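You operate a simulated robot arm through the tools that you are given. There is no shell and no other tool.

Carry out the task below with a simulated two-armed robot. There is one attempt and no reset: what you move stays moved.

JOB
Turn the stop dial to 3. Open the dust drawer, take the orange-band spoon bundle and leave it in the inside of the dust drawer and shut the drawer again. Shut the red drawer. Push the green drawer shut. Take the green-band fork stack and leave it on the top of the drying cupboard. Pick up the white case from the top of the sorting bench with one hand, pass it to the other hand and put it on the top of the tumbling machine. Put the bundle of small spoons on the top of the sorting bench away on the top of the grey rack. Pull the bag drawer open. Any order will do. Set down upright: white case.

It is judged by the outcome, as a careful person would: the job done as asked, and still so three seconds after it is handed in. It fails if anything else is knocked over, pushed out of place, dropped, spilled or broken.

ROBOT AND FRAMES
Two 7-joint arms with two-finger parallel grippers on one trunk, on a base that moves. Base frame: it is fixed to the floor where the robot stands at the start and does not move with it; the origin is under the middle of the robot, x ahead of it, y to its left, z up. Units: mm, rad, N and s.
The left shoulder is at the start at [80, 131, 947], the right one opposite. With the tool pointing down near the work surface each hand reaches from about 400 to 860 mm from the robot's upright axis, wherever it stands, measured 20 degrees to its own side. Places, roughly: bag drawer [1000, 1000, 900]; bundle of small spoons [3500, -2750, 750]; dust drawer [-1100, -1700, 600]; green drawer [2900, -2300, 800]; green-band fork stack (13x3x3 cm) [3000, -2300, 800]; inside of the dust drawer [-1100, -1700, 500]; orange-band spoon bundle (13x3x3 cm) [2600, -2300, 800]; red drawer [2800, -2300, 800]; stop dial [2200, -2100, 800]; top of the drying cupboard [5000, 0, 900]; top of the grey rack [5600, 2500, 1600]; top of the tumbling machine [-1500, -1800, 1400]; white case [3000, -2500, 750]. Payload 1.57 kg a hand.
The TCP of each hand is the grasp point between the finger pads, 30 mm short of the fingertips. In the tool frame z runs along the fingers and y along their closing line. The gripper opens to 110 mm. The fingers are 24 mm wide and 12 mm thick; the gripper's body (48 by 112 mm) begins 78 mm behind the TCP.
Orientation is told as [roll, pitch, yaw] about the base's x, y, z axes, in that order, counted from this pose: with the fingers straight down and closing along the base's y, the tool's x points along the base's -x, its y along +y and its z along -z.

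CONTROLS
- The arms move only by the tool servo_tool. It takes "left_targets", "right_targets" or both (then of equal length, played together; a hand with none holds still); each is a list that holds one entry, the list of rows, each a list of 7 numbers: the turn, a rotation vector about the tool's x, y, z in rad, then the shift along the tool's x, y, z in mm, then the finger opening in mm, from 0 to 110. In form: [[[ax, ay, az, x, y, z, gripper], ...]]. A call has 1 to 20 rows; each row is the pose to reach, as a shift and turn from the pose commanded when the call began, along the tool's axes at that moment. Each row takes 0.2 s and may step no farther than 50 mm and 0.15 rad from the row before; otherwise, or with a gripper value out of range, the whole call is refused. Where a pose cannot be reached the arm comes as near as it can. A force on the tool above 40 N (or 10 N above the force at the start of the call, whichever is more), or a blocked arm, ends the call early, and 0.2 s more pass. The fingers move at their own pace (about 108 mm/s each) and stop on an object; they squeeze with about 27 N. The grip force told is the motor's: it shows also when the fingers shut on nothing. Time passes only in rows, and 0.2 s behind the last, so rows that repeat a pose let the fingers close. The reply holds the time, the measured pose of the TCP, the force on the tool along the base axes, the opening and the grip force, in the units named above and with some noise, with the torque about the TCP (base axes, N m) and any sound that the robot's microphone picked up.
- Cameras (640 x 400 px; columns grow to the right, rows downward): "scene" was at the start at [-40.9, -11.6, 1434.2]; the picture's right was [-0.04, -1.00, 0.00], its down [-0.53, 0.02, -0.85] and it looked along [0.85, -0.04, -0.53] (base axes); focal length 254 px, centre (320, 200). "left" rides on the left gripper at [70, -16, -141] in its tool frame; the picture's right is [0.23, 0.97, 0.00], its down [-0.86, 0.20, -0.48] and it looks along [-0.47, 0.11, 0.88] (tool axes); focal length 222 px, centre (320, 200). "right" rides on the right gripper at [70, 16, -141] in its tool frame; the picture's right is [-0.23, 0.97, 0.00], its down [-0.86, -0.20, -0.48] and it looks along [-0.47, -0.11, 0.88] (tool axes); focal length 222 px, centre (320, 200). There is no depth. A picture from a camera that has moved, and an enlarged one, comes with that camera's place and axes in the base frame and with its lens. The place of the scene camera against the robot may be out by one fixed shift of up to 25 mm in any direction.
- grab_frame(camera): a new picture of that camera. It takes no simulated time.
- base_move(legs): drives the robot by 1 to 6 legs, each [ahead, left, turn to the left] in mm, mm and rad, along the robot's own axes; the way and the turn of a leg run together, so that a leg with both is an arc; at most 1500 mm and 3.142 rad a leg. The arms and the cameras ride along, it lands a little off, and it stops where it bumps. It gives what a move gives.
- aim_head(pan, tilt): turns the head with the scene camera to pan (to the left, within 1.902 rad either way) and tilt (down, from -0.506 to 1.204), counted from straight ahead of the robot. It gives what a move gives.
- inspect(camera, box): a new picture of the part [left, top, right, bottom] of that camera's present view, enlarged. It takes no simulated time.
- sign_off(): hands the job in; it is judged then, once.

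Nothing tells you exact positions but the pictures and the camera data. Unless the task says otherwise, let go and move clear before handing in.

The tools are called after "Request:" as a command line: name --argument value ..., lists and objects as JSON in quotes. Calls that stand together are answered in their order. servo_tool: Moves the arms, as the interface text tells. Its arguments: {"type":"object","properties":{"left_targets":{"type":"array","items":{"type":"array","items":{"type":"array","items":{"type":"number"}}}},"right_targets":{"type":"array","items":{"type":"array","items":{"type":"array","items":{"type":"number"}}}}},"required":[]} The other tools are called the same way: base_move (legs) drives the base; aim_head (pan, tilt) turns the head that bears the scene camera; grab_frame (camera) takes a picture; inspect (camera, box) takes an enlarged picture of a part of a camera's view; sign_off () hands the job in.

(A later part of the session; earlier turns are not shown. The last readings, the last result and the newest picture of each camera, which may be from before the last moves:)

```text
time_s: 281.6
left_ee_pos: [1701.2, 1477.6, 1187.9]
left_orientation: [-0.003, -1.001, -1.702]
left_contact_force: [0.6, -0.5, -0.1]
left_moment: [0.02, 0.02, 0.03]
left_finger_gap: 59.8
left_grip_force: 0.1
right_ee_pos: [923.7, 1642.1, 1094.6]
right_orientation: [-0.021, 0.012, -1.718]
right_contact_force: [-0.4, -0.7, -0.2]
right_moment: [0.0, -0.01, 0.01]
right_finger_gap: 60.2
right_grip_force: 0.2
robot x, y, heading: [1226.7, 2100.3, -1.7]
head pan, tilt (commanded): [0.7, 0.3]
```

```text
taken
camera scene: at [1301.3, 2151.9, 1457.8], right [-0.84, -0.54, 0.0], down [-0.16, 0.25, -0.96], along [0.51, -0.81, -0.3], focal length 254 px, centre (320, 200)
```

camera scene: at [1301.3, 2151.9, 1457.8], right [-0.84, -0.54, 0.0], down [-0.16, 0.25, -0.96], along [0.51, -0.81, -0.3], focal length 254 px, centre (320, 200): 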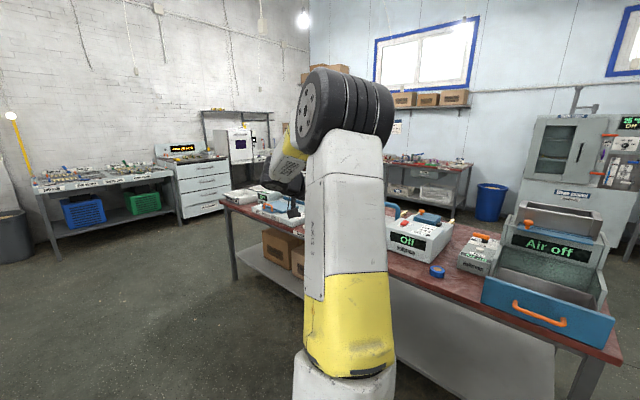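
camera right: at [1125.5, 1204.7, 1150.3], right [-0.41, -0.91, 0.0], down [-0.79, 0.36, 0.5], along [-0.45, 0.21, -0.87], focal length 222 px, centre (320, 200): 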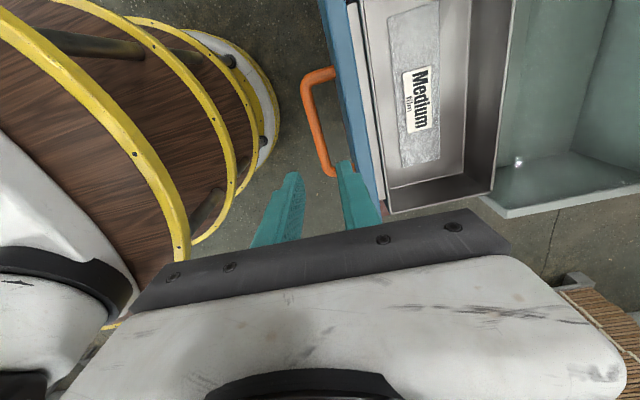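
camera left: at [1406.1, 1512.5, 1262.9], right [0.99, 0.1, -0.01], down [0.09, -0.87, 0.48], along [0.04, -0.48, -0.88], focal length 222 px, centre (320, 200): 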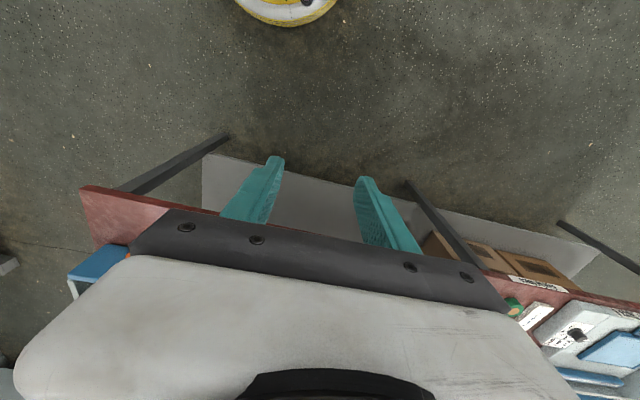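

That looks like the normal posture (label on the outer side). I'll extend forward and inward while tilted, then straighten as I retract – the reverse of what worked before.

Request:
servo_tool --left_targets '[[[0, 0, 0, -8, -23, 35, 60], [0, 0, 0, -16, -46, 70, 60], [0, 0, 0, -24, -69, 105, 60], [0, 0, 0, -32, -92, 140, 60], [0, 0, 0, -40, -115, 175, 60], [0, 0, 0, -48, -138, 210, 60], [0, 0, 0, -56, -161, 245, 60], [0, 0, 0, -62, -185, 281, 60]]]'

Request:
grab_frame --camera "scene"

Request:
servo_tool --left_targets '[[[0, 0.125, 0, 14, 0, -36, 60], [0, 0.25, 0, 28, 0, -72, 60], [0, 0.375, 0, 42, 0, -108, 60], [0, 0.5, 0, 56, 0, -144, 60], [0, 0.625, 0, 70, 0, -180, 60], [0, 0.75, 0, 84, 0, -216, 60], [0, 0.875, 0, 98, 0, -252, 60], [0, 1.0, 0, 108, 0, -280, 60]]]'

Request:
aim_head --pan 0.0 --tilt 0.3

Request:
grab_frame --camera "scene"

```text
time_s: 283.4
left_ee_pos: [1482.9, 1234.2, 1089.0]
left_orientation: [-0.007, -1.003, -1.696]
left_contact_force: [-0.2, -0.2, 0.7]
left_moment: [0.03, 0.04, -0.01]
left_finger_gap: 59.9
left_grip_force: 0.1
right_ee_pos: [924.2, 1642.8, 1094.2]
right_orientation: [-0.022, 0.01, -1.72]
right_contact_force: [-0.4, 0.8, -0.3]
right_moment: [-0.06, 0.01, -0.02]
right_finger_gap: 59.9
right_grip_force: 0.1
robot x, y, heading: [1228.8, 2098.6, -1.706]
head pan, tilt (commanded): [0.7, 0.3]
```

```text
taken
camera scene: at [1301.6, 2152.5, 1457.8], right [-0.84, -0.54, 0.0], down [-0.16, 0.25, -0.96], along [0.51, -0.8, -0.3], focal length 254 px, centre (320, 200)
```

scene: 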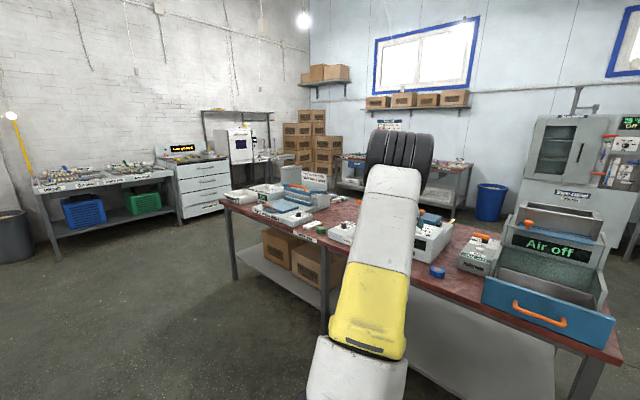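

```text
time_s: 285.2
left_ee_pos: [1523.4, 1527.7, 1150.4]
left_orientation: [-0.003, 0.0, -1.699]
left_contact_force: [-0.6, 0.4, -0.6]
left_moment: [-0.01, -0.02, -0.01]
left_finger_gap: 60.0
left_grip_force: 0.0
right_ee_pos: [923.3, 1642.7, 1095.0]
right_orientation: [-0.023, 0.011, -1.718]
right_contact_force: [-0.2, 0.0, -0.2]
right_moment: [0.02, 0.02, -0.05]
right_finger_gap: 60.0
right_grip_force: 0.0
robot x, y, heading: [1223.0, 2103.4, -1.704]
head pan, tilt (commanded): [0.7, 0.3]
```

```text
time_s: 286.3
left_ee_pos: [1523.3, 1528.9, 1151.6]
left_orientation: [-0.002, -0.001, -1.701]
left_contact_force: [0.0, -0.1, 0.0]
left_moment: [0.01, 0.02, -0.02]
left_finger_gap: 60.2
left_grip_force: 0.0
right_ee_pos: [923.2, 1642.5, 1094.8]
right_orientation: [-0.023, 0.012, -1.719]
right_contact_force: [0.4, 0.0, -0.6]
right_moment: [0.02, 0.04, -0.03]
right_finger_gap: 59.8
right_grip_force: 0.0
robot x, y, heading: [1225.0, 2100.3, -1.7]
head pan, tilt (commanded): [0.0, 0.3]
```

```text
taken
camera scene: at [1238.9, 2138.3, 1457.8], right [-0.99, 0.13, 0.0], down [0.04, 0.29, -0.96], along [-0.12, -0.95, -0.3], focal length 254 px, centre (320, 200)
```

scene: 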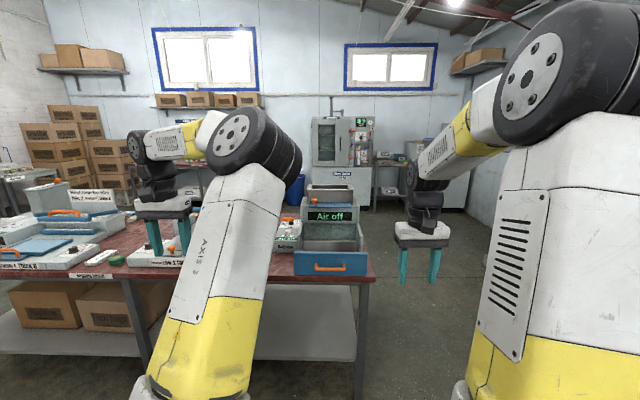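

The left arm stays flipped but works when tilted, so I'll plan around it: left picks the case tilted, right (normal) receives and places it. Driving back around the island's west end to the sorting bench.

Request:
base_move --legs '[[0, -1050, 0], [1200, 0, 0], [1150, 0, 0]]'

Request:
aim_head --pan 0.5 --tilt 0.3

Request:
grab_frame --camera "scene"

```text
time_s: 302.7
left_ee_pos: [149.5, -631.7, 1150.4]
left_orientation: [-0.001, -0.002, -1.713]
left_contact_force: [1.0, -0.2, 0.0]
left_moment: [0.04, -0.01, 0.02]
left_finger_gap: 60.1
left_grip_force: 0.1
right_ee_pos: [-448.1, -507.9, 1094.3]
right_orientation: [-0.023, 0.011, -1.733]
right_contact_force: [-0.3, 1.0, -0.1]
right_moment: [-0.01, -0.02, 0.0]
right_finger_gap: 60.2
right_grip_force: 0.1
robot x, y, heading: [-141.0, -55.3, -1.712]
head pan, tilt (commanded): [0.0, 0.3]
```

```text
time_s: 303.6
left_ee_pos: [150.8, -630.4, 1149.3]
left_orientation: [0.0, -0.002, -1.714]
left_contact_force: [0.9, 0.1, -0.1]
left_moment: [-0.02, 0.07, 0.01]
left_finger_gap: 60.1
left_grip_force: 0.1
right_ee_pos: [-447.9, -508.7, 1095.7]
right_orientation: [-0.024, 0.01, -1.734]
right_contact_force: [0.3, 0.1, -0.2]
right_moment: [0.0, -0.02, -0.02]
right_finger_gap: 60.4
right_grip_force: 0.1
robot x, y, heading: [-143.8, -52.0, -1.717]
head pan, tilt (commanded): [0.499, 0.3]
```

```text
taken
camera scene: at [-80.0, -11.5, 1457.8], right [-0.94, -0.35, 0.0], down [-0.1, 0.28, -0.96], along [0.33, -0.9, -0.3], focal length 254 px, centre (320, 200)
```

scene: 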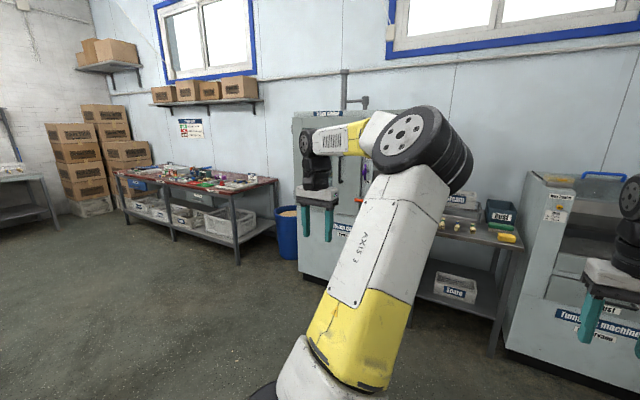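

The tumbling machine is close by. I'll go there first to scout it and open the dust drawer with the right hand.

Request:
base_move --legs '[[700, -850, 0]]'

Request:
aim_head --pan 0.0 --tilt 0.4

Request:
grab_frame --camera "scene"

Request:
aim_head --pan -0.3 --tilt 0.1

Request:
grab_frame --camera "scene"

```text
time_s: 309.3
left_ee_pos: [-805.4, -1194.3, 1150.7]
left_orientation: [-0.002, -0.003, -1.722]
left_contact_force: [-0.4, 0.1, 0.0]
left_moment: [0.01, -0.03, -0.05]
left_finger_gap: 60.6
left_grip_force: 0.0
right_ee_pos: [-1403.1, -1066.3, 1095.9]
right_orientation: [-0.024, 0.011, -1.741]
right_contact_force: [0.9, 0.1, -0.4]
right_moment: [0.02, 0.01, 0.02]
right_finger_gap: 60.2
right_grip_force: 0.1
robot x, y, heading: [-1095.0, -616.7, -1.726]
head pan, tilt (commanded): [0.499, 0.3]
```

```text
time_s: 310.2
left_ee_pos: [-805.7, -1194.3, 1149.8]
left_orientation: [-0.002, -0.001, -1.723]
left_contact_force: [-0.1, 0.5, 0.4]
left_moment: [0.0, -0.03, -0.01]
left_finger_gap: 59.9
left_grip_force: 0.1
right_ee_pos: [-1402.3, -1066.5, 1095.3]
right_orientation: [-0.022, 0.011, -1.744]
right_contact_force: [-0.1, 0.5, -0.2]
right_moment: [-0.01, 0.05, -0.01]
right_finger_gap: 60.2
right_grip_force: 0.1
robot x, y, heading: [-1093.6, -613.0, -1.719]
head pan, tilt (commanded): [0.0, 0.4]
```

```text
taken
camera scene: at [-1076.8, -577.0, 1448.6], right [-0.99, 0.15, 0.0], down [0.06, 0.38, -0.92], along [-0.14, -0.91, -0.39], focal length 254 px, centre (320, 200)
```

scene: 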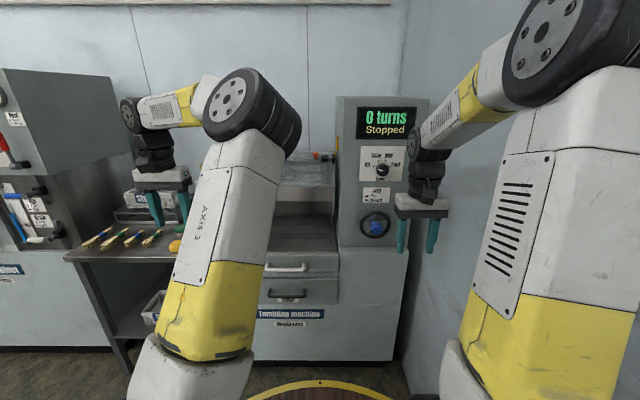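

```text
time_s: 311.0
left_ee_pos: [-805.5, -1194.7, 1149.7]
left_orientation: [-0.001, 0.0, -1.721]
left_contact_force: [-0.3, -0.2, 0.5]
left_moment: [-0.01, 0.0, -0.01]
left_finger_gap: 60.2
left_grip_force: 0.2
right_ee_pos: [-1402.4, -1066.5, 1095.4]
right_orientation: [-0.023, 0.011, -1.74]
right_contact_force: [0.4, -0.6, 0.6]
right_moment: [-0.02, -0.02, -0.02]
right_finger_gap: 60.0
right_grip_force: 0.1
robot x, y, heading: [-1095.0, -616.1, -1.721]
head pan, tilt (commanded): [-0.3, 0.099]
```

```text
taken
camera scene: at [-1103.0, -568.2, 1476.4], right [-0.9, 0.44, 0.0], down [0.04, 0.09, -0.99], along [-0.43, -0.89, -0.1], focal length 254 px, centre (320, 200)
```

scene: 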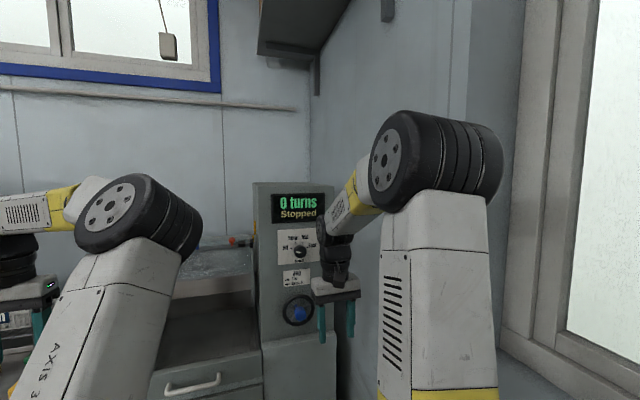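

I'll zoom in on the dust drawer and the machine's top.

Request:
aim_head --pan -0.05 --tilt 0.6

Request:
inspect --camera "scene" --box '[230, 120, 420, 260]'

Request:
grab_frame --camera "right"

```text
time_s: 312.0
left_ee_pos: [-805.3, -1195.2, 1149.9]
left_orientation: [-0.001, 0.0, -1.723]
left_contact_force: [0.4, -0.3, -0.5]
left_moment: [0.01, -0.01, 0.0]
left_finger_gap: 60.0
left_grip_force: 0.1
right_ee_pos: [-1402.8, -1065.9, 1095.3]
right_orientation: [-0.022, 0.01, -1.741]
right_contact_force: [-0.5, 0.6, -0.1]
right_moment: [-0.02, -0.06, -0.03]
right_finger_gap: 60.3
right_grip_force: 0.0
robot x, y, heading: [-1093.4, -615.4, -1.721]
head pan, tilt (commanded): [-0.051, 0.6]
```

```text
2.86 times, centred on (325, 190) of scene
camera zoom: at [-1080.6, -572.0, 1430.4], right [-0.98, 0.2, 0.0], down [0.11, 0.55, -0.83], along [-0.17, -0.81, -0.56], focal length 725 px, centre (306, 229)
```

zoom: 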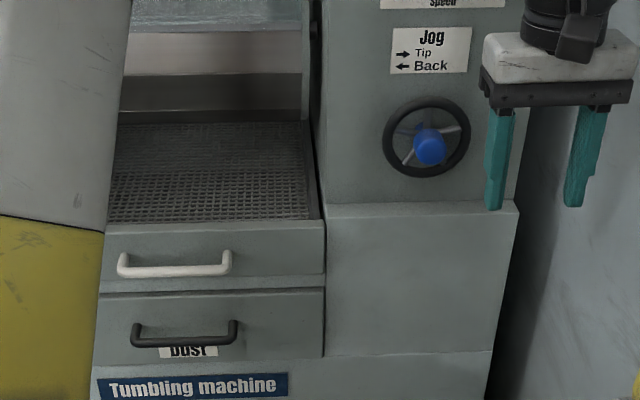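

```text
taken
camera right: at [-1372.1, -1003.0, 1235.5], right [0.92, -0.39, -0.03], down [-0.33, -0.82, 0.47], along [-0.2, -0.43, -0.88], focal length 222 px, centre (320, 200)
```

right: 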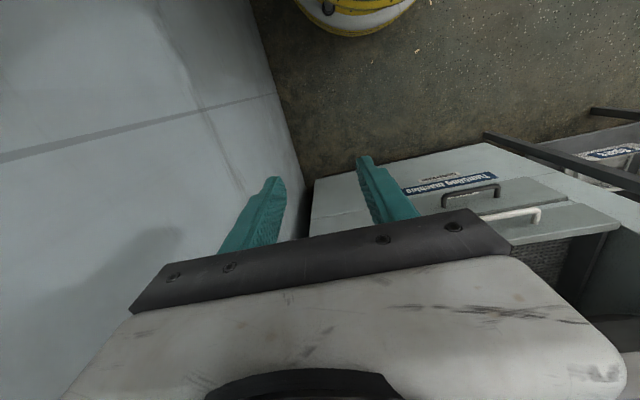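

The dust drawer has a black bar handle just below the white one. I'll shift left and closer so it's in front of my right hand.

Request:
base_move --legs '[[170, 300, 0]]'

Request:
servo_tool --right_targets '[[[0, -0.125, 0, 0, 10, 35, 40], [0, -0.25, 0, 0, 20, 70, 40], [0, -0.375, 0, 0, 30, 105, 40], [0, -0.5, 0, 0, 40, 140, 40], [0, -0.625, 0, 0, 50, 175, 40], [0, -0.75, 0, 0, 60, 210, 40], [0, -0.875, 0, 0, 70, 245, 40], [0, -1.0, 0, 0, 80, 280, 40], [0, -1.125, 0, 0, 80, 315, 40], [0, -1.25, 0, 0, 80, 350, 40]]]'

Request:
grab_frame --camera "right"

Request:
aim_head --pan -0.15 --tilt 0.8

Request:
grab_frame --camera "scene"

```text
time_s: 314.2
left_ee_pos: [-533.0, -1407.3, 1149.6]
left_orientation: [-0.002, -0.003, -1.723]
left_contact_force: [0.9, -0.3, 0.6]
left_moment: [0.02, 0.01, 0.01]
left_finger_gap: 60.2
left_grip_force: 0.1
right_ee_pos: [-1128.1, -1279.8, 1094.3]
right_orientation: [-0.023, 0.01, -1.74]
right_contact_force: [-0.4, 0.3, -0.5]
right_moment: [-0.03, 0.01, 0.02]
right_finger_gap: 59.9
right_grip_force: 0.0
robot x, y, heading: [-823.3, -827.2, -1.728]
head pan, tilt (commanded): [-0.051, 0.6]
```

```text
time_s: 316.4
left_ee_pos: [-534.7, -1409.9, 1150.5]
left_orientation: [-0.003, 0.0, -1.722]
left_contact_force: [-0.5, -0.2, -0.2]
left_moment: [0.03, -0.03, -0.01]
left_finger_gap: 59.7
left_grip_force: 0.0
right_ee_pos: [-1060.2, -1291.1, 743.2]
right_orientation: [-0.08, -1.247, -1.664]
right_contact_force: [0.4, -0.2, -0.1]
right_moment: [-0.02, -0.02, 0.0]
right_finger_gap: 39.7
right_grip_force: 0.0
right hand out of reach, approached as far as the arm can: row 5, 6, 7, 8, 9
robot x, y, heading: [-821.6, -828.0, -1.719]
head pan, tilt (commanded): [-0.051, 0.6]
```

```text
taken
camera right: at [-1018.9, -1139.5, 721.3], right [0.95, -0.24, 0.19], down [-0.14, 0.21, 0.97], along [-0.27, -0.95, 0.16], focal length 222 px, centre (320, 200)
```

right: 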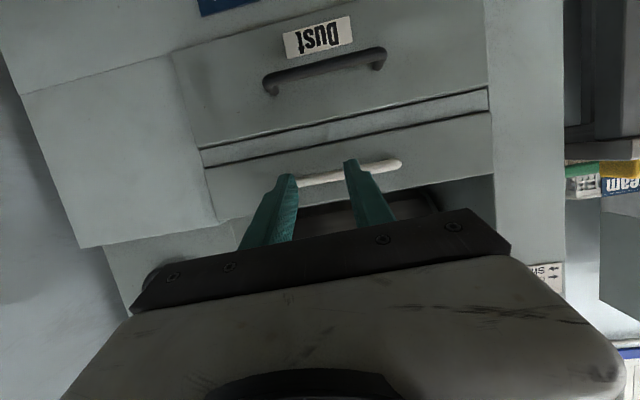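

```text
time_s: 317.1
left_ee_pos: [-534.1, -1409.3, 1150.4]
left_orientation: [-0.002, 0.001, -1.723]
left_contact_force: [0.7, -0.3, 0.7]
left_moment: [0.01, 0.0, -0.04]
left_finger_gap: 60.1
left_grip_force: 0.2
right_ee_pos: [-1060.4, -1289.9, 742.5]
right_orientation: [-0.072, -1.242, -1.671]
right_contact_force: [0.1, 0.0, 0.8]
right_moment: [0.04, 0.01, 0.03]
right_finger_gap: 39.7
right_grip_force: 0.2
robot x, y, heading: [-819.2, -825.2, -1.727]
head pan, tilt (commanded): [-0.15, 0.799]
```

```text
taken
camera scene: at [-815.9, -778.2, 1413.6], right [-0.95, 0.3, 0.0], down [0.21, 0.69, -0.7], along [-0.21, -0.66, -0.72], focal length 254 px, centre (320, 200)
```

scene: 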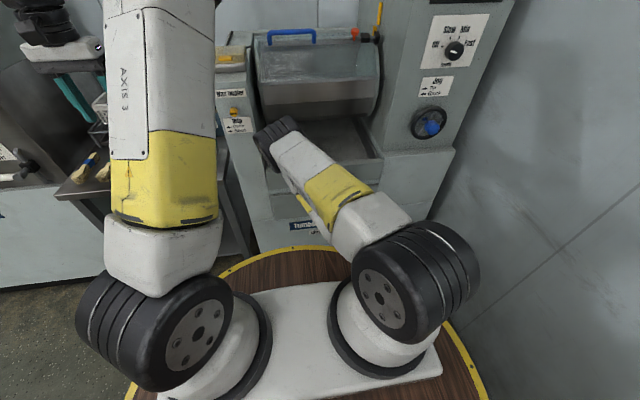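

The handle is in view: black bar near z≈590. I'll roll the right hand 90° (camera to the outside) so the fingers close vertically on the bar.

Request:
servo_tool --right_targets '[[[0, 0, -0.143, 0, 0, 0, 40], [0, 0, -0.286, 0, 0, 0, 40], [0, 0, -0.429, 0, 0, 0, 40], [0, 0, -0.572, 0, 0, 0, 40], [0, 0, -0.715, 0, 0, 0, 40], [0, 0, -0.858, 0, 0, 0, 40], [0, 0, -1.0, 0, 0, 0, 40], [0, 0, -1.143, 0, 0, 0, 40], [0, 0, -1.286, 0, 0, 0, 40], [0, 0, -1.429, 0, 0, 0, 40], [0, 0, -1.5, 0, 0, 0, 40]]]'

Request:
grab_frame --camera "right"

Request:
grab_frame --camera "scene"

```text
time_s: 319.7
left_ee_pos: [-535.1, -1410.4, 1148.9]
left_orientation: [-0.002, 0.002, -1.723]
left_contact_force: [0.0, -1.0, -0.6]
left_moment: [0.07, -0.07, 0.03]
left_finger_gap: 60.1
left_grip_force: 0.1
right_ee_pos: [-1076.6, -1317.0, 768.3]
right_orientation: [-1.31, -0.011, -0.182]
right_contact_force: [-0.8, 0.8, -0.2]
right_moment: [-0.02, 0.02, 0.01]
right_finger_gap: 40.1
right_grip_force: 0.0
robot x, y, heading: [-821.4, -829.3, -1.72]
head pan, tilt (commanded): [-0.15, 0.799]
stopped in row 11 (right hand): the arm was blocked; the commanded pose is now the measured one
```

```text
taken
camera right: at [-1120.0, -1164.8, 787.7], right [0.28, 0.2, -0.94], down [0.91, 0.25, 0.32], along [0.3, -0.95, -0.11], focal length 222 px, centre (320, 200)
```

right: 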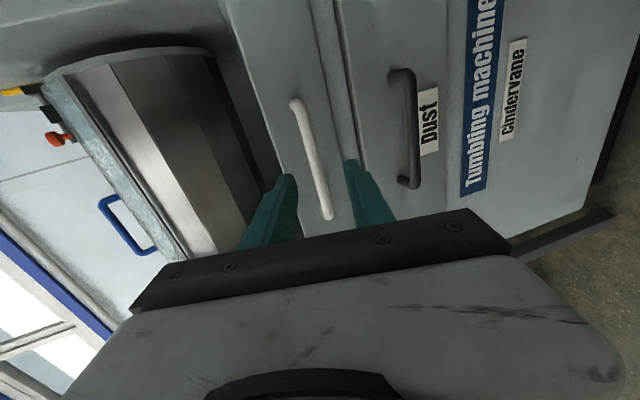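

```text
taken
camera scene: at [-816.4, -779.2, 1413.6], right [-0.95, 0.3, 0.0], down [0.22, 0.69, -0.69], along [-0.21, -0.66, -0.72], focal length 254 px, centre (320, 200)
```

scene: 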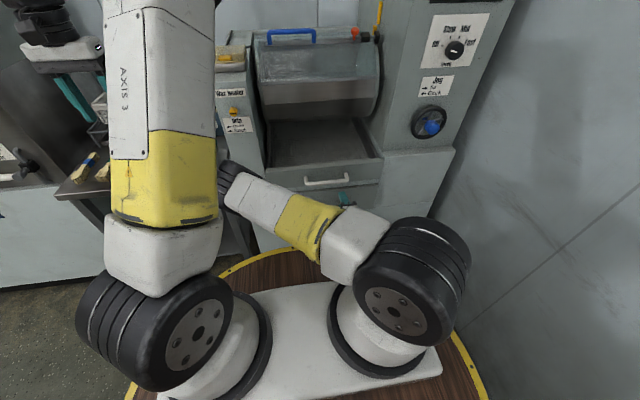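

The right elbow swung low and touched the left arm because the hand was too close to my body. I'll back off, then re-extend the right hand forward and up to recover its posture.

Request:
base_move --legs '[[-260, 0, 0]]'

Request:
servo_tool --right_targets '[[[0, 0, 0, 0, -33, 26, 40], [0, 0, 0, 0, -66, 52, 40], [0, 0, 0, 0, -99, 78, 40], [0, 0, 0, 0, -132, 104, 40], [0, 0, 0, 0, -165, 130, 40], [0, 0, 0, 0, -196, 156, 40]]]'

Request:
grab_frame --camera "scene"

```text
time_s: 321.6
left_ee_pos: [-493.9, -1148.4, 1149.3]
left_orientation: [0.0, 0.003, -1.718]
left_contact_force: [0.2, 1.6, 0.2]
left_moment: [-0.04, -0.01, 0.0]
left_finger_gap: 60.1
left_grip_force: 0.1
right_ee_pos: [-1034.1, -1055.0, 770.5]
right_orientation: [-1.315, -0.009, -0.177]
right_contact_force: [-0.2, -0.3, 0.8]
right_moment: [-0.01, -0.01, 0.02]
right_finger_gap: 40.1
right_grip_force: 0.0
robot x, y, heading: [-781.6, -570.2, -1.719]
head pan, tilt (commanded): [-0.15, 0.799]
```

```text
time_s: 323.0
left_ee_pos: [-492.3, -1145.6, 1150.5]
left_orientation: [-0.003, -0.001, -1.719]
left_contact_force: [0.0, -0.3, -0.4]
left_moment: [-0.02, 0.04, -0.03]
left_finger_gap: 59.9
left_grip_force: 0.0
right_ee_pos: [-1068.7, -1252.3, 922.9]
right_orientation: [-1.317, -0.007, -0.178]
right_contact_force: [-0.1, -0.5, 0.0]
right_moment: [-0.03, -0.02, 0.01]
right_finger_gap: 40.2
right_grip_force: 0.0
robot x, y, heading: [-783.3, -572.0, -1.721]
head pan, tilt (commanded): [-0.15, 0.799]
```

```text
taken
camera scene: at [-774.0, -514.1, 1413.5], right [-0.96, 0.3, 0.0], down [0.21, 0.69, -0.7], along [-0.21, -0.67, -0.72], focal length 254 px, centre (320, 200)
```

scene: 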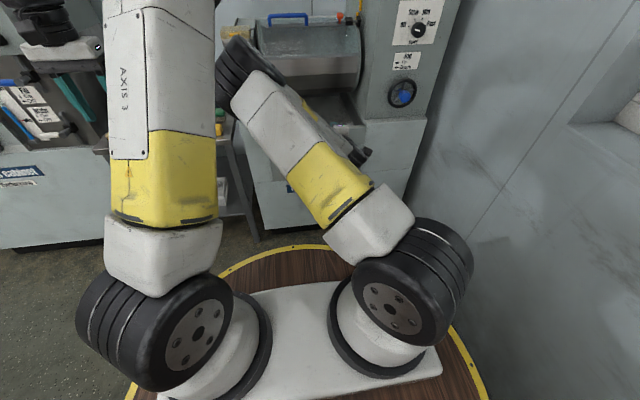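

The right elbow drifted inward too. I'll undo the roll here, then raise and straighten the tool to bring the elbow back out.

Request:
servo_tool --right_targets '[[[0, 0, 0.14, 0, 0, 0, 40], [0, 0, 0.28, 0, 0, 0, 40], [0, 0, 0.42, 0, 0, 0, 40], [0, 0, 0.56, 0, 0, 0, 40], [0, 0, 0.7, 0, 0, 0, 40], [0, 0, 0.84, 0, 0, 0, 40], [0, 0, 0.98, 0, 0, 0, 40], [0, 0, 1.12, 0, 0, 0, 40], [0, 0, 1.26, 0, 0, 0, 40], [0, 0, 1.4, 0, 0, 0, 40], [0, 0, 1.5, 0, 0, 0, 40]]]'

Request:
grab_frame --camera "scene"

```text
time_s: 325.4
left_ee_pos: [-492.0, -1146.4, 1150.6]
left_orientation: [-0.002, -0.002, -1.719]
left_contact_force: [0.6, -0.3, -0.8]
left_moment: [0.0, 0.04, 0.01]
left_finger_gap: 60.2
left_grip_force: 0.0
right_ee_pos: [-1069.5, -1250.7, 923.0]
right_orientation: [-0.231, -1.312, -1.508]
right_contact_force: [0.3, -0.8, -0.2]
right_moment: [-0.02, 0.01, -0.02]
right_finger_gap: 39.9
right_grip_force: 0.1
robot x, y, heading: [-781.0, -567.0, -1.722]
head pan, tilt (commanded): [-0.15, 0.799]
```

```text
taken
camera scene: at [-774.1, -514.1, 1413.5], right [-0.96, 0.3, 0.0], down [0.21, 0.69, -0.7], along [-0.21, -0.67, -0.72], focal length 254 px, centre (320, 200)
```

scene: 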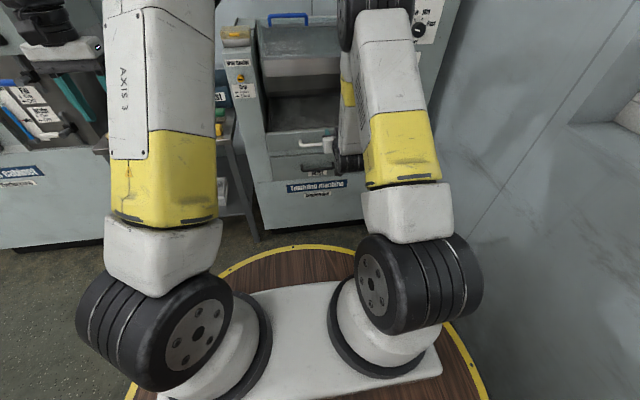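

Undoing the roll restored the elbow. So rolling the other way should carry the elbow outward; I'll roll the right hand +90° instead.

Request:
servo_tool --right_targets '[[[0, 0, 0.14, 0, 0, 0, 40], [0, 0, 0.28, 0, 0, 0, 40], [0, 0, 0.42, 0, 0, 0, 40], [0, 0, 0.56, 0, 0, 0, 40], [0, 0, 0.7, 0, 0, 0, 40], [0, 0, 0.84, 0, 0, 0, 40], [0, 0, 0.98, 0, 0, 0, 40], [0, 0, 1.12, 0, 0, 0, 40], [0, 0, 1.26, 0, 0, 0, 40], [0, 0, 1.4, 0, 0, 0, 40], [0, 0, 1.5, 0, 0, 0, 40]]]'

Request:
grab_frame --camera "scene"

Request:
grab_frame --camera "right"

```text
time_s: 327.8
left_ee_pos: [-490.6, -1145.7, 1150.4]
left_orientation: [-0.002, -0.002, -1.72]
left_contact_force: [-0.8, -0.8, -0.2]
left_moment: [0.02, 0.0, -0.03]
left_finger_gap: 60.2
left_grip_force: 0.1
right_ee_pos: [-1068.5, -1249.7, 923.0]
right_orientation: [1.317, -0.126, 2.998]
right_contact_force: [0.2, 0.0, 0.5]
right_moment: [-0.05, -0.01, 0.02]
right_finger_gap: 39.9
right_grip_force: 0.0
robot x, y, heading: [-785.5, -567.2, -1.722]
head pan, tilt (commanded): [-0.15, 0.799]
```

```text
taken
camera scene: at [-774.1, -514.1, 1413.5], right [-0.96, 0.3, 0.0], down [0.21, 0.69, -0.7], along [-0.21, -0.67, -0.72], focal length 254 px, centre (320, 200)
```

scene: 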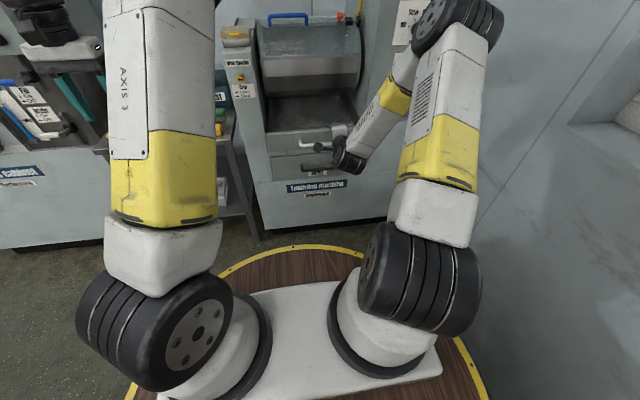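

```text
taken
camera right: at [-975.8, -1130.3, 964.1], right [-0.14, -0.23, 0.96], down [-0.78, 0.63, 0.04], along [-0.62, -0.74, -0.27], focal length 222 px, centre (320, 200)
```

right: 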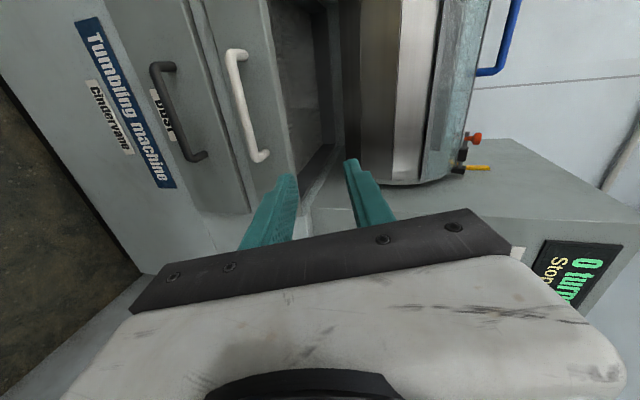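

Now the right arm's posture is good (elbow outside). The black bar is at about (-1071,-1485,591). I'll lower the hand to that height in free space first.

Request:
servo_tool --right_targets '[[[0, 0, 0, 5.3, -39.2, 10.6, 40], [0, 0, 0, 10.6, -78.4, 21.2, 40], [0, 0, 0, 15.9, -117.6, 31.8, 40], [0, 0, 0, 21.2, -156.8, 42.4, 40], [0, 0, 0, 26.5, -196, 53, 40], [0, 0, 0, 31.8, -235.2, 63.6, 40], [0, 0, 0, 37.1, -274.4, 74.2, 40], [0, 0, 0, 42, -313.5, 84.6, 40]]]'

Request:
grab_frame --camera "right"

Request:
grab_frame --camera "scene"

```text
time_s: 329.6
left_ee_pos: [-492.0, -1144.6, 1149.6]
left_orientation: [-0.002, -0.003, -1.719]
left_contact_force: [-0.3, -0.4, -0.9]
left_moment: [-0.02, 0.0, 0.02]
left_finger_gap: 60.1
left_grip_force: 0.1
right_ee_pos: [-1072.2, -1253.2, 592.7]
right_orientation: [1.316, -0.13, 2.998]
right_contact_force: [0.1, -0.7, 0.0]
right_moment: [0.01, 0.01, -0.01]
right_finger_gap: 39.9
right_grip_force: 0.0
robot x, y, heading: [-779.3, -568.9, -1.72]
head pan, tilt (commanded): [-0.15, 0.799]
```

```text
taken
camera right: at [-978.2, -1132.5, 634.4], right [-0.14, -0.23, 0.96], down [-0.78, 0.63, 0.04], along [-0.62, -0.74, -0.26], focal length 222 px, centre (320, 200)
```

right: 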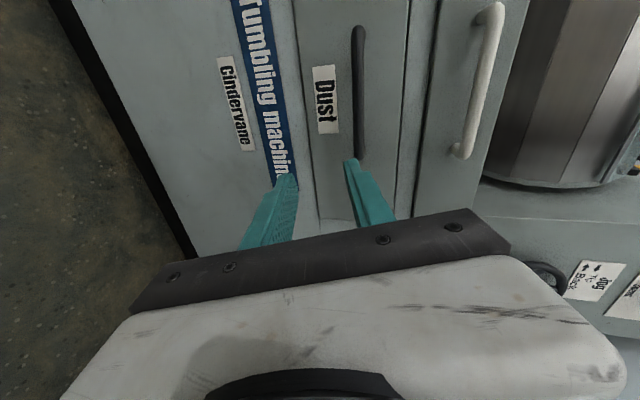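

```text
taken
camera scene: at [-774.1, -514.0, 1413.5], right [-0.96, 0.3, 0.0], down [0.21, 0.68, -0.7], along [-0.21, -0.67, -0.72], focal length 254 px, centre (320, 200)
```

scene: 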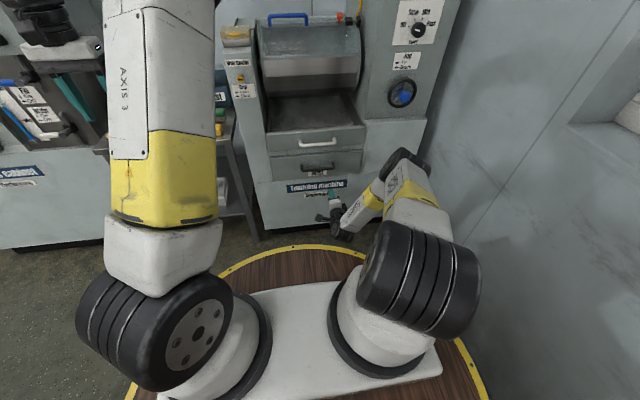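

The bar is at z≈600. I'll advance the base so the fingers stop just short of it, then check.

Request:
base_move --legs '[[165, 38, 0]]'

Request:
grab_frame --camera "right"

```text
time_s: 331.2
left_ee_pos: [-480.0, -1314.2, 1149.8]
left_orientation: [-0.001, -0.003, -1.721]
left_contact_force: [-0.2, 0.4, -0.1]
left_moment: [0.0, 0.02, 0.0]
left_finger_gap: 60.1
left_grip_force: 0.1
right_ee_pos: [-1060.2, -1419.6, 592.1]
right_orientation: [1.314, -0.129, 2.999]
right_contact_force: [0.8, 2.3, 1.6]
right_moment: [-0.15, 0.0, 0.0]
right_finger_gap: 41.6
right_grip_force: 1.5
robot x, y, heading: [-768.5, -738.0, -1.72]
head pan, tilt (commanded): [-0.15, 0.799]
stopped in leg 1: the force on the tool passed its limit at 45 N (the readings are from after the stop); the commanded pose is now the measured one
```

```text
taken
camera right: at [-966.0, -1298.6, 633.7], right [-0.14, -0.23, 0.96], down [-0.78, 0.63, 0.04], along [-0.62, -0.74, -0.26], focal length 222 px, centre (320, 200)
```

right: 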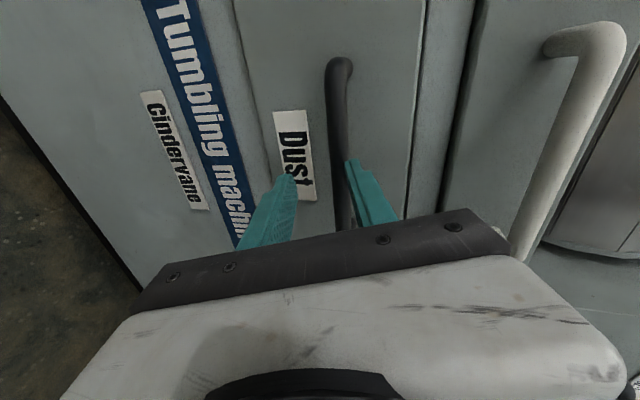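

The upper fingertip met the bar – the hand is about 18 mm low. I'll back off a little, raise, then move in.

Request:
servo_tool --right_targets '[[[0, 0, 0, 0, 0, -12, 44], [0, 0, 0, -1, 8, -20, 44], [0, 0, 0, -2.6, 19, -22, 44], [0, 0, 0, -2.6, 19, -22, 44]]]'

Request:
grab_frame --camera "right"

```text
time_s: 332.2
left_ee_pos: [-481.1, -1314.9, 1151.0]
left_orientation: [-0.001, 0.0, -1.72]
left_contact_force: [0.5, -1.1, 0.6]
left_moment: [0.0, 0.01, 0.0]
left_finger_gap: 60.0
left_grip_force: 0.0
right_ee_pos: [-1056.4, -1403.0, 616.8]
right_orientation: [1.313, -0.131, 2.999]
right_contact_force: [0.7, 0.6, -0.5]
right_moment: [-0.03, 0.0, 0.03]
right_finger_gap: 44.0
right_grip_force: 0.1
robot x, y, heading: [-768.6, -734.5, -1.718]
head pan, tilt (commanded): [-0.15, 0.799]
```

```text
taken
camera right: at [-963.7, -1281.9, 657.9], right [-0.14, -0.23, 0.96], down [-0.78, 0.63, 0.04], along [-0.62, -0.74, -0.27], focal length 222 px, centre (320, 200)
```

right: 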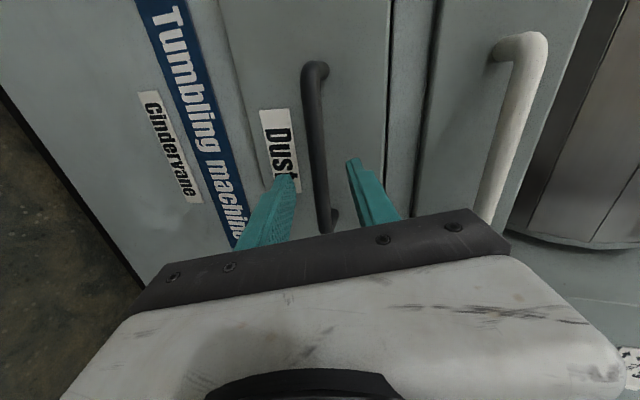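

The bar is now centred between the fingers. Moving straight ahead and closing.

Request:
servo_tool --right_targets '[[[0, 0, 0, 0, 2.5, 9.7, 44], [0, 0, 0, 0, 5, 19.4, 44], [0, 0, 0, 0, 7.5, 29, 44], [0, 0, 0, 0, 9, 35, 44]]]'

Request:
grab_frame --camera "right"

```text
time_s: 333.2
left_ee_pos: [-479.5, -1313.8, 1150.6]
left_orientation: [-0.001, -0.001, -1.72]
left_contact_force: [0.0, -0.3, -0.5]
left_moment: [0.03, 0.0, 0.01]
left_finger_gap: 59.9
left_grip_force: 0.2
right_ee_pos: [-1062.4, -1438.7, 617.1]
right_orientation: [1.313, -0.131, 2.998]
right_contact_force: [0.3, -0.1, -0.6]
right_moment: [-0.02, -0.03, -0.04]
right_finger_gap: 43.9
right_grip_force: 0.0
robot x, y, heading: [-769.6, -736.0, -1.723]
head pan, tilt (commanded): [-0.15, 0.799]
```

```text
taken
camera right: at [-968.6, -1318.2, 657.6], right [-0.14, -0.23, 0.96], down [-0.78, 0.63, 0.04], along [-0.62, -0.74, -0.27], focal length 222 px, centre (320, 200)
```

right: 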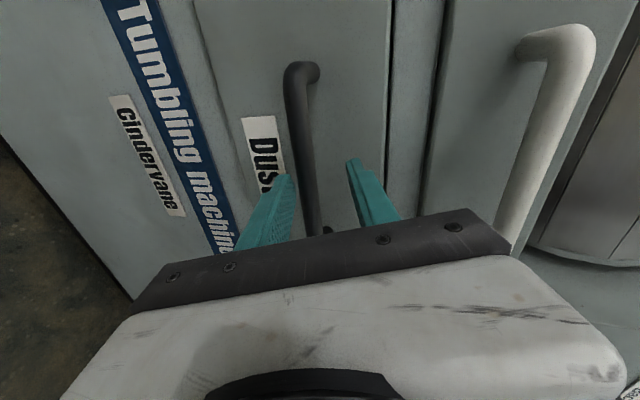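

The bar is between the fingers, slightly low; I'll drop 5 mm and close.

Request:
servo_tool --right_targets '[[[0, 0, 0, 0, -5, 1, 44], [0, 0, 0, 0, -5, 3, 30], [0, 0, 0, 0, -5, 3, 16], [0, 0, 0, 0, -5, 3, 8], [0, 0, 0, 0, -5, 3, 8]]]'

Request:
grab_frame --camera "right"

```text
time_s: 334.4
left_ee_pos: [-479.0, -1314.6, 1150.0]
left_orientation: [-0.003, -0.003, -1.721]
left_contact_force: [0.0, -0.8, -0.7]
left_moment: [-0.01, -0.01, 0.01]
left_finger_gap: 59.9
left_grip_force: 0.1
right_ee_pos: [-1063.4, -1438.3, 608.6]
right_orientation: [1.309, -0.129, 2.999]
right_contact_force: [-0.6, 5.8, -17.9]
right_moment: [0.37, -0.24, -0.18]
right_finger_gap: 24.2
right_grip_force: 8.9
robot x, y, heading: [-766.1, -736.9, -1.724]
head pan, tilt (commanded): [-0.15, 0.799]
```

```text
taken
camera right: at [-969.5, -1319.0, 650.2], right [-0.14, -0.24, 0.96], down [-0.78, 0.63, 0.04], along [-0.62, -0.74, -0.27], focal length 222 px, centre (320, 200)
```

right: 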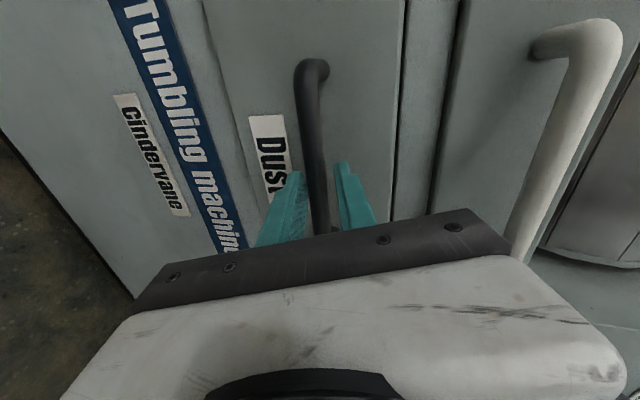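

One finger is touching while the other isn't yet. I'll lower a few mm more to centre and finish closing.

Request:
servo_tool --right_targets '[[[0, 0, 0, 0, -3, 0, 8], [0, 0, 0, 0, -5, 0, 8], [0, 0, 0, 0, -5, 0, 8], [0, 0, 0, 0, -5, 0, 8]]]'

```text
time_s: 335.4
left_ee_pos: [-479.6, -1315.1, 1150.3]
left_orientation: [-0.002, -0.001, -1.722]
left_contact_force: [0.4, 0.5, 0.4]
left_moment: [0.02, -0.04, -0.02]
left_finger_gap: 59.8
left_grip_force: 0.1
right_ee_pos: [-1063.1, -1438.9, 606.2]
right_orientation: [1.313, -0.13, 2.997]
right_contact_force: [-1.2, 7.5, -10.3]
right_moment: [0.33, -0.18, -0.12]
right_finger_gap: 19.6
right_grip_force: 6.3
robot x, y, heading: [-768.0, -736.9, -1.724]
head pan, tilt (commanded): [-0.15, 0.799]
```

Request:
servo_tool --right_targets '[[[0, 0, 0, 0, -2, 0, 8], [0, 0, 0, 0, -3, 0, 8], [0, 0, 0, 0, -3, 0, 8], [0, 0, 0, 0, -3, 0, 8]]]'

Request:
grab_frame --camera "right"

```text
time_s: 336.4
left_ee_pos: [-479.8, -1312.9, 1150.0]
left_orientation: [-0.001, -0.002, -1.722]
left_contact_force: [0.3, 0.0, 0.1]
left_moment: [-0.01, -0.01, -0.02]
left_finger_gap: 60.1
left_grip_force: 0.0
right_ee_pos: [-1063.5, -1439.2, 605.4]
right_orientation: [1.32, -0.131, 2.999]
right_contact_force: [3.5, 10.6, 18.2]
right_moment: [-0.47, -0.85, -0.2]
right_finger_gap: 18.7
right_grip_force: 33.0
robot x, y, heading: [-767.3, -734.9, -1.724]
head pan, tilt (commanded): [-0.15, 0.799]
```

```text
taken
camera right: at [-969.4, -1318.7, 645.8], right [-0.14, -0.23, 0.96], down [-0.78, 0.63, 0.04], along [-0.62, -0.74, -0.26], focal length 222 px, centre (320, 200)
```

right: 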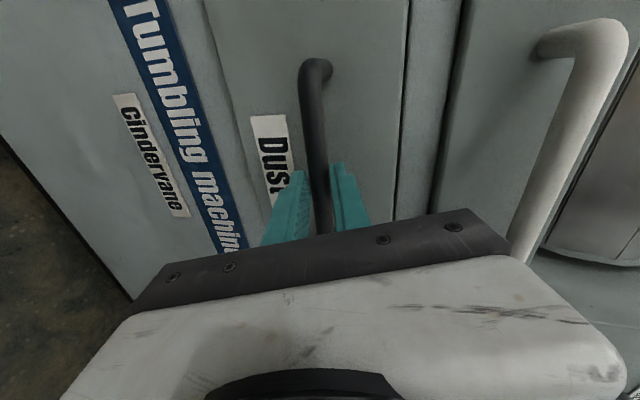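

Good grip (19 mm). I'll pull the drawer out by backing the base gently.

Request:
base_move --legs '[[-60, 0, 0], [-60, 0, 0]]'

Request:
grab_frame --camera "right"

Request:
grab_frame --camera "scene"

```text
time_s: 337.9
left_ee_pos: [-462.2, -1193.8, 1151.0]
left_orientation: [-0.004, -0.002, -1.721]
left_contact_force: [0.0, -0.1, 0.0]
left_moment: [0.0, 0.0, 0.01]
left_finger_gap: 59.6
left_grip_force: 0.1
right_ee_pos: [-1044.0, -1319.6, 605.2]
right_orientation: [1.316, -0.131, 3.0]
right_contact_force: [13.9, -3.4, 33.5]
right_moment: [-0.86, -0.74, -0.01]
right_finger_gap: 18.7
right_grip_force: 33.1
robot x, y, heading: [-749.5, -616.1, -1.723]
head pan, tilt (commanded): [-0.15, 0.799]
```

```text
taken
camera right: at [-950.6, -1198.1, 645.8], right [-0.14, -0.23, 0.96], down [-0.78, 0.63, 0.04], along [-0.62, -0.74, -0.26], focal length 222 px, centre (320, 200)
```

right: 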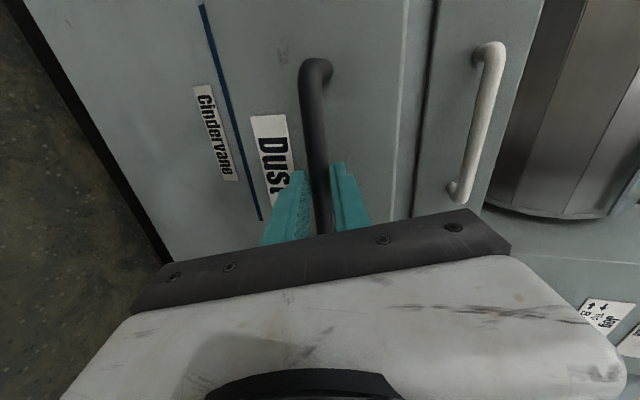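

```text
taken
camera scene: at [-742.6, -561.8, 1413.4], right [-0.95, 0.3, 0.0], down [0.21, 0.68, -0.7], along [-0.21, -0.67, -0.72], focal length 254 px, centre (320, 200)
```

scene: 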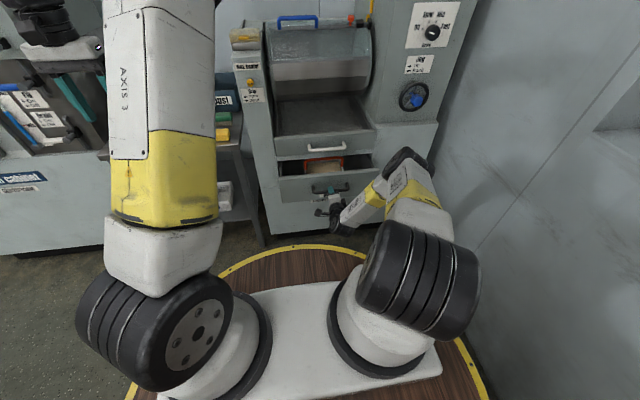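

The drawer is 120 mm open. I'll relieve the vertical force and look inside.

Request:
servo_tool --right_targets '[[[0, 0, 0, 0.5, 2, -0.5, 8], [0, 0, 0, 1, 3, -0.8, 8]]]'

Request:
inspect --camera "scene" --box '[240, 110, 420, 240]'

```text
time_s: 338.5
left_ee_pos: [-462.4, -1195.6, 1150.6]
left_orientation: [0.0, -0.002, -1.721]
left_contact_force: [0.0, 0.5, 0.0]
left_moment: [-0.01, -0.01, -0.03]
left_finger_gap: 60.2
left_grip_force: 0.1
right_ee_pos: [-1044.3, -1319.2, 604.7]
right_orientation: [1.312, -0.127, 2.998]
right_contact_force: [-5.9, 0.0, -11.6]
right_moment: [-0.02, -0.97, 0.27]
right_finger_gap: 19.1
right_grip_force: 33.4
robot x, y, heading: [-749.5, -618.3, -1.722]
head pan, tilt (commanded): [-0.15, 0.799]
```

```text
3.08 times, centred on (330, 175) of scene
camera zoom: at [-743.8, -563.3, 1413.5], right [-0.95, 0.3, 0.0], down [0.21, 0.68, -0.7], along [-0.21, -0.67, -0.72], focal length 781 px, centre (289, 277)
```

zoom: 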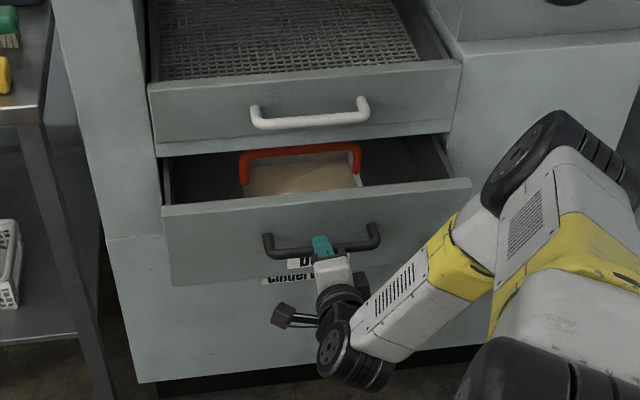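

Inside is a dust tray with a red handle. I'll open the drawer further.

Request:
base_move --legs '[[-50, 0, 0], [-50, 0, 0]]'

Request:
inspect --camera "scene" --box '[240, 80, 420, 240]'

```text
time_s: 340.0
left_ee_pos: [-447.6, -1095.3, 1149.9]
left_orientation: [-0.001, 0.0, -1.721]
left_contact_force: [0.3, -0.1, -0.2]
left_moment: [-0.02, 0.01, 0.0]
left_finger_gap: 60.0
left_grip_force: 0.0
right_ee_pos: [-1028.6, -1218.7, 606.1]
right_orientation: [1.313, -0.129, 2.999]
right_contact_force: [-11.6, 1.6, -25.5]
right_moment: [0.37, -0.9, -0.12]
right_finger_gap: 18.6
right_grip_force: 33.0
robot x, y, heading: [-732.5, -518.0, -1.727]
head pan, tilt (commanded): [-0.15, 0.799]
```

```text
2.50 times, centred on (330, 160) of scene
camera zoom: at [-728.8, -463.3, 1413.5], right [-0.95, 0.3, 0.0], down [0.21, 0.69, -0.7], along [-0.21, -0.67, -0.72], focal length 634 px, centre (295, 300)
```

zoom: 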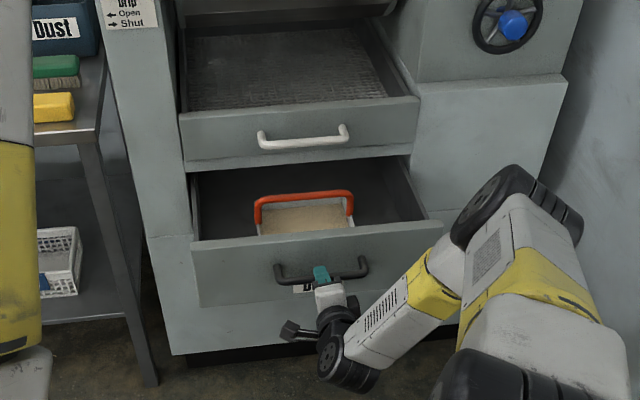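

The drawer is well open (about 220 mm) with free space either side of the tray. I'll release the handle and back the hand away.

Request:
servo_tool --right_targets '[[[0, 0, 0, 0, 0, 0, 20], [0, 0, 0, 0, 0, 0, 32], [0, 0, 0, 0, 0, 0, 44], [0, 0, 0, 0, 0, -20, 44], [0, 0, 0, 0, 0, -50, 44]]]'

Request:
base_move --legs '[[-250, 0, 0]]'

Request:
grab_frame --camera "scene"

Request:
grab_frame --camera "right"

```text
time_s: 341.2
left_ee_pos: [-445.9, -1095.1, 1151.1]
left_orientation: [-0.001, 0.0, -1.72]
left_contact_force: [0.7, -0.5, 0.6]
left_moment: [-0.02, 0.0, 0.0]
left_finger_gap: 59.8
left_grip_force: 0.0
right_ee_pos: [-1019.4, -1171.2, 618.8]
right_orientation: [1.315, -0.129, 3.0]
right_contact_force: [0.6, 0.2, 0.1]
right_moment: [-0.01, -0.01, 0.03]
right_finger_gap: 43.8
right_grip_force: 0.1
robot x, y, heading: [-737.6, -518.5, -1.725]
head pan, tilt (commanded): [-0.15, 0.799]
```

```text
time_s: 343.1
left_ee_pos: [-407.0, -855.0, 1151.1]
left_orientation: [-0.002, -0.002, -1.719]
left_contact_force: [0.4, -0.5, -1.0]
left_moment: [-0.01, 0.0, -0.03]
left_finger_gap: 59.9
left_grip_force: 0.0
right_ee_pos: [-980.6, -933.3, 618.9]
right_orientation: [1.314, -0.127, 3.003]
right_contact_force: [0.8, -0.1, 0.5]
right_moment: [-0.02, -0.01, -0.01]
right_finger_gap: 44.0
right_grip_force: 0.1
robot x, y, heading: [-697.4, -277.5, -1.723]
head pan, tilt (commanded): [-0.15, 0.799]
stopped in leg 1: the robot was blocked; the commanded pose is now the measured one
```

```text
taken
camera scene: at [-690.8, -223.4, 1413.5], right [-0.96, 0.29, 0.0], down [0.21, 0.69, -0.7], along [-0.2, -0.67, -0.72], focal length 254 px, centre (320, 200)
```

scene: 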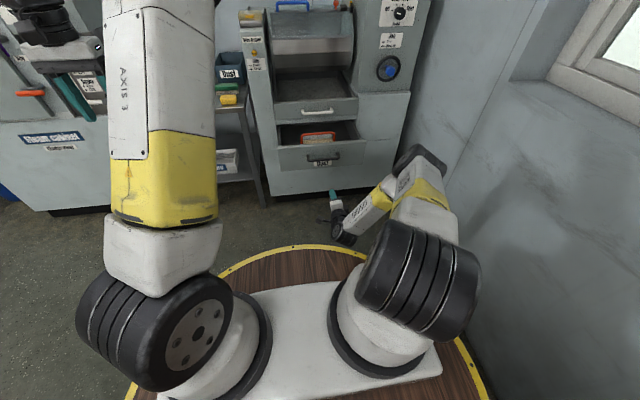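

```text
taken
camera right: at [-887.0, -811.9, 660.1], right [-0.14, -0.23, 0.96], down [-0.78, 0.63, 0.04], along [-0.61, -0.74, -0.27], focal length 222 px, centre (320, 200)
```

right: 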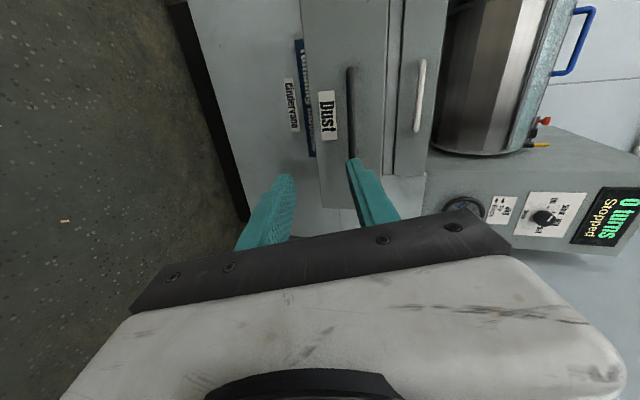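

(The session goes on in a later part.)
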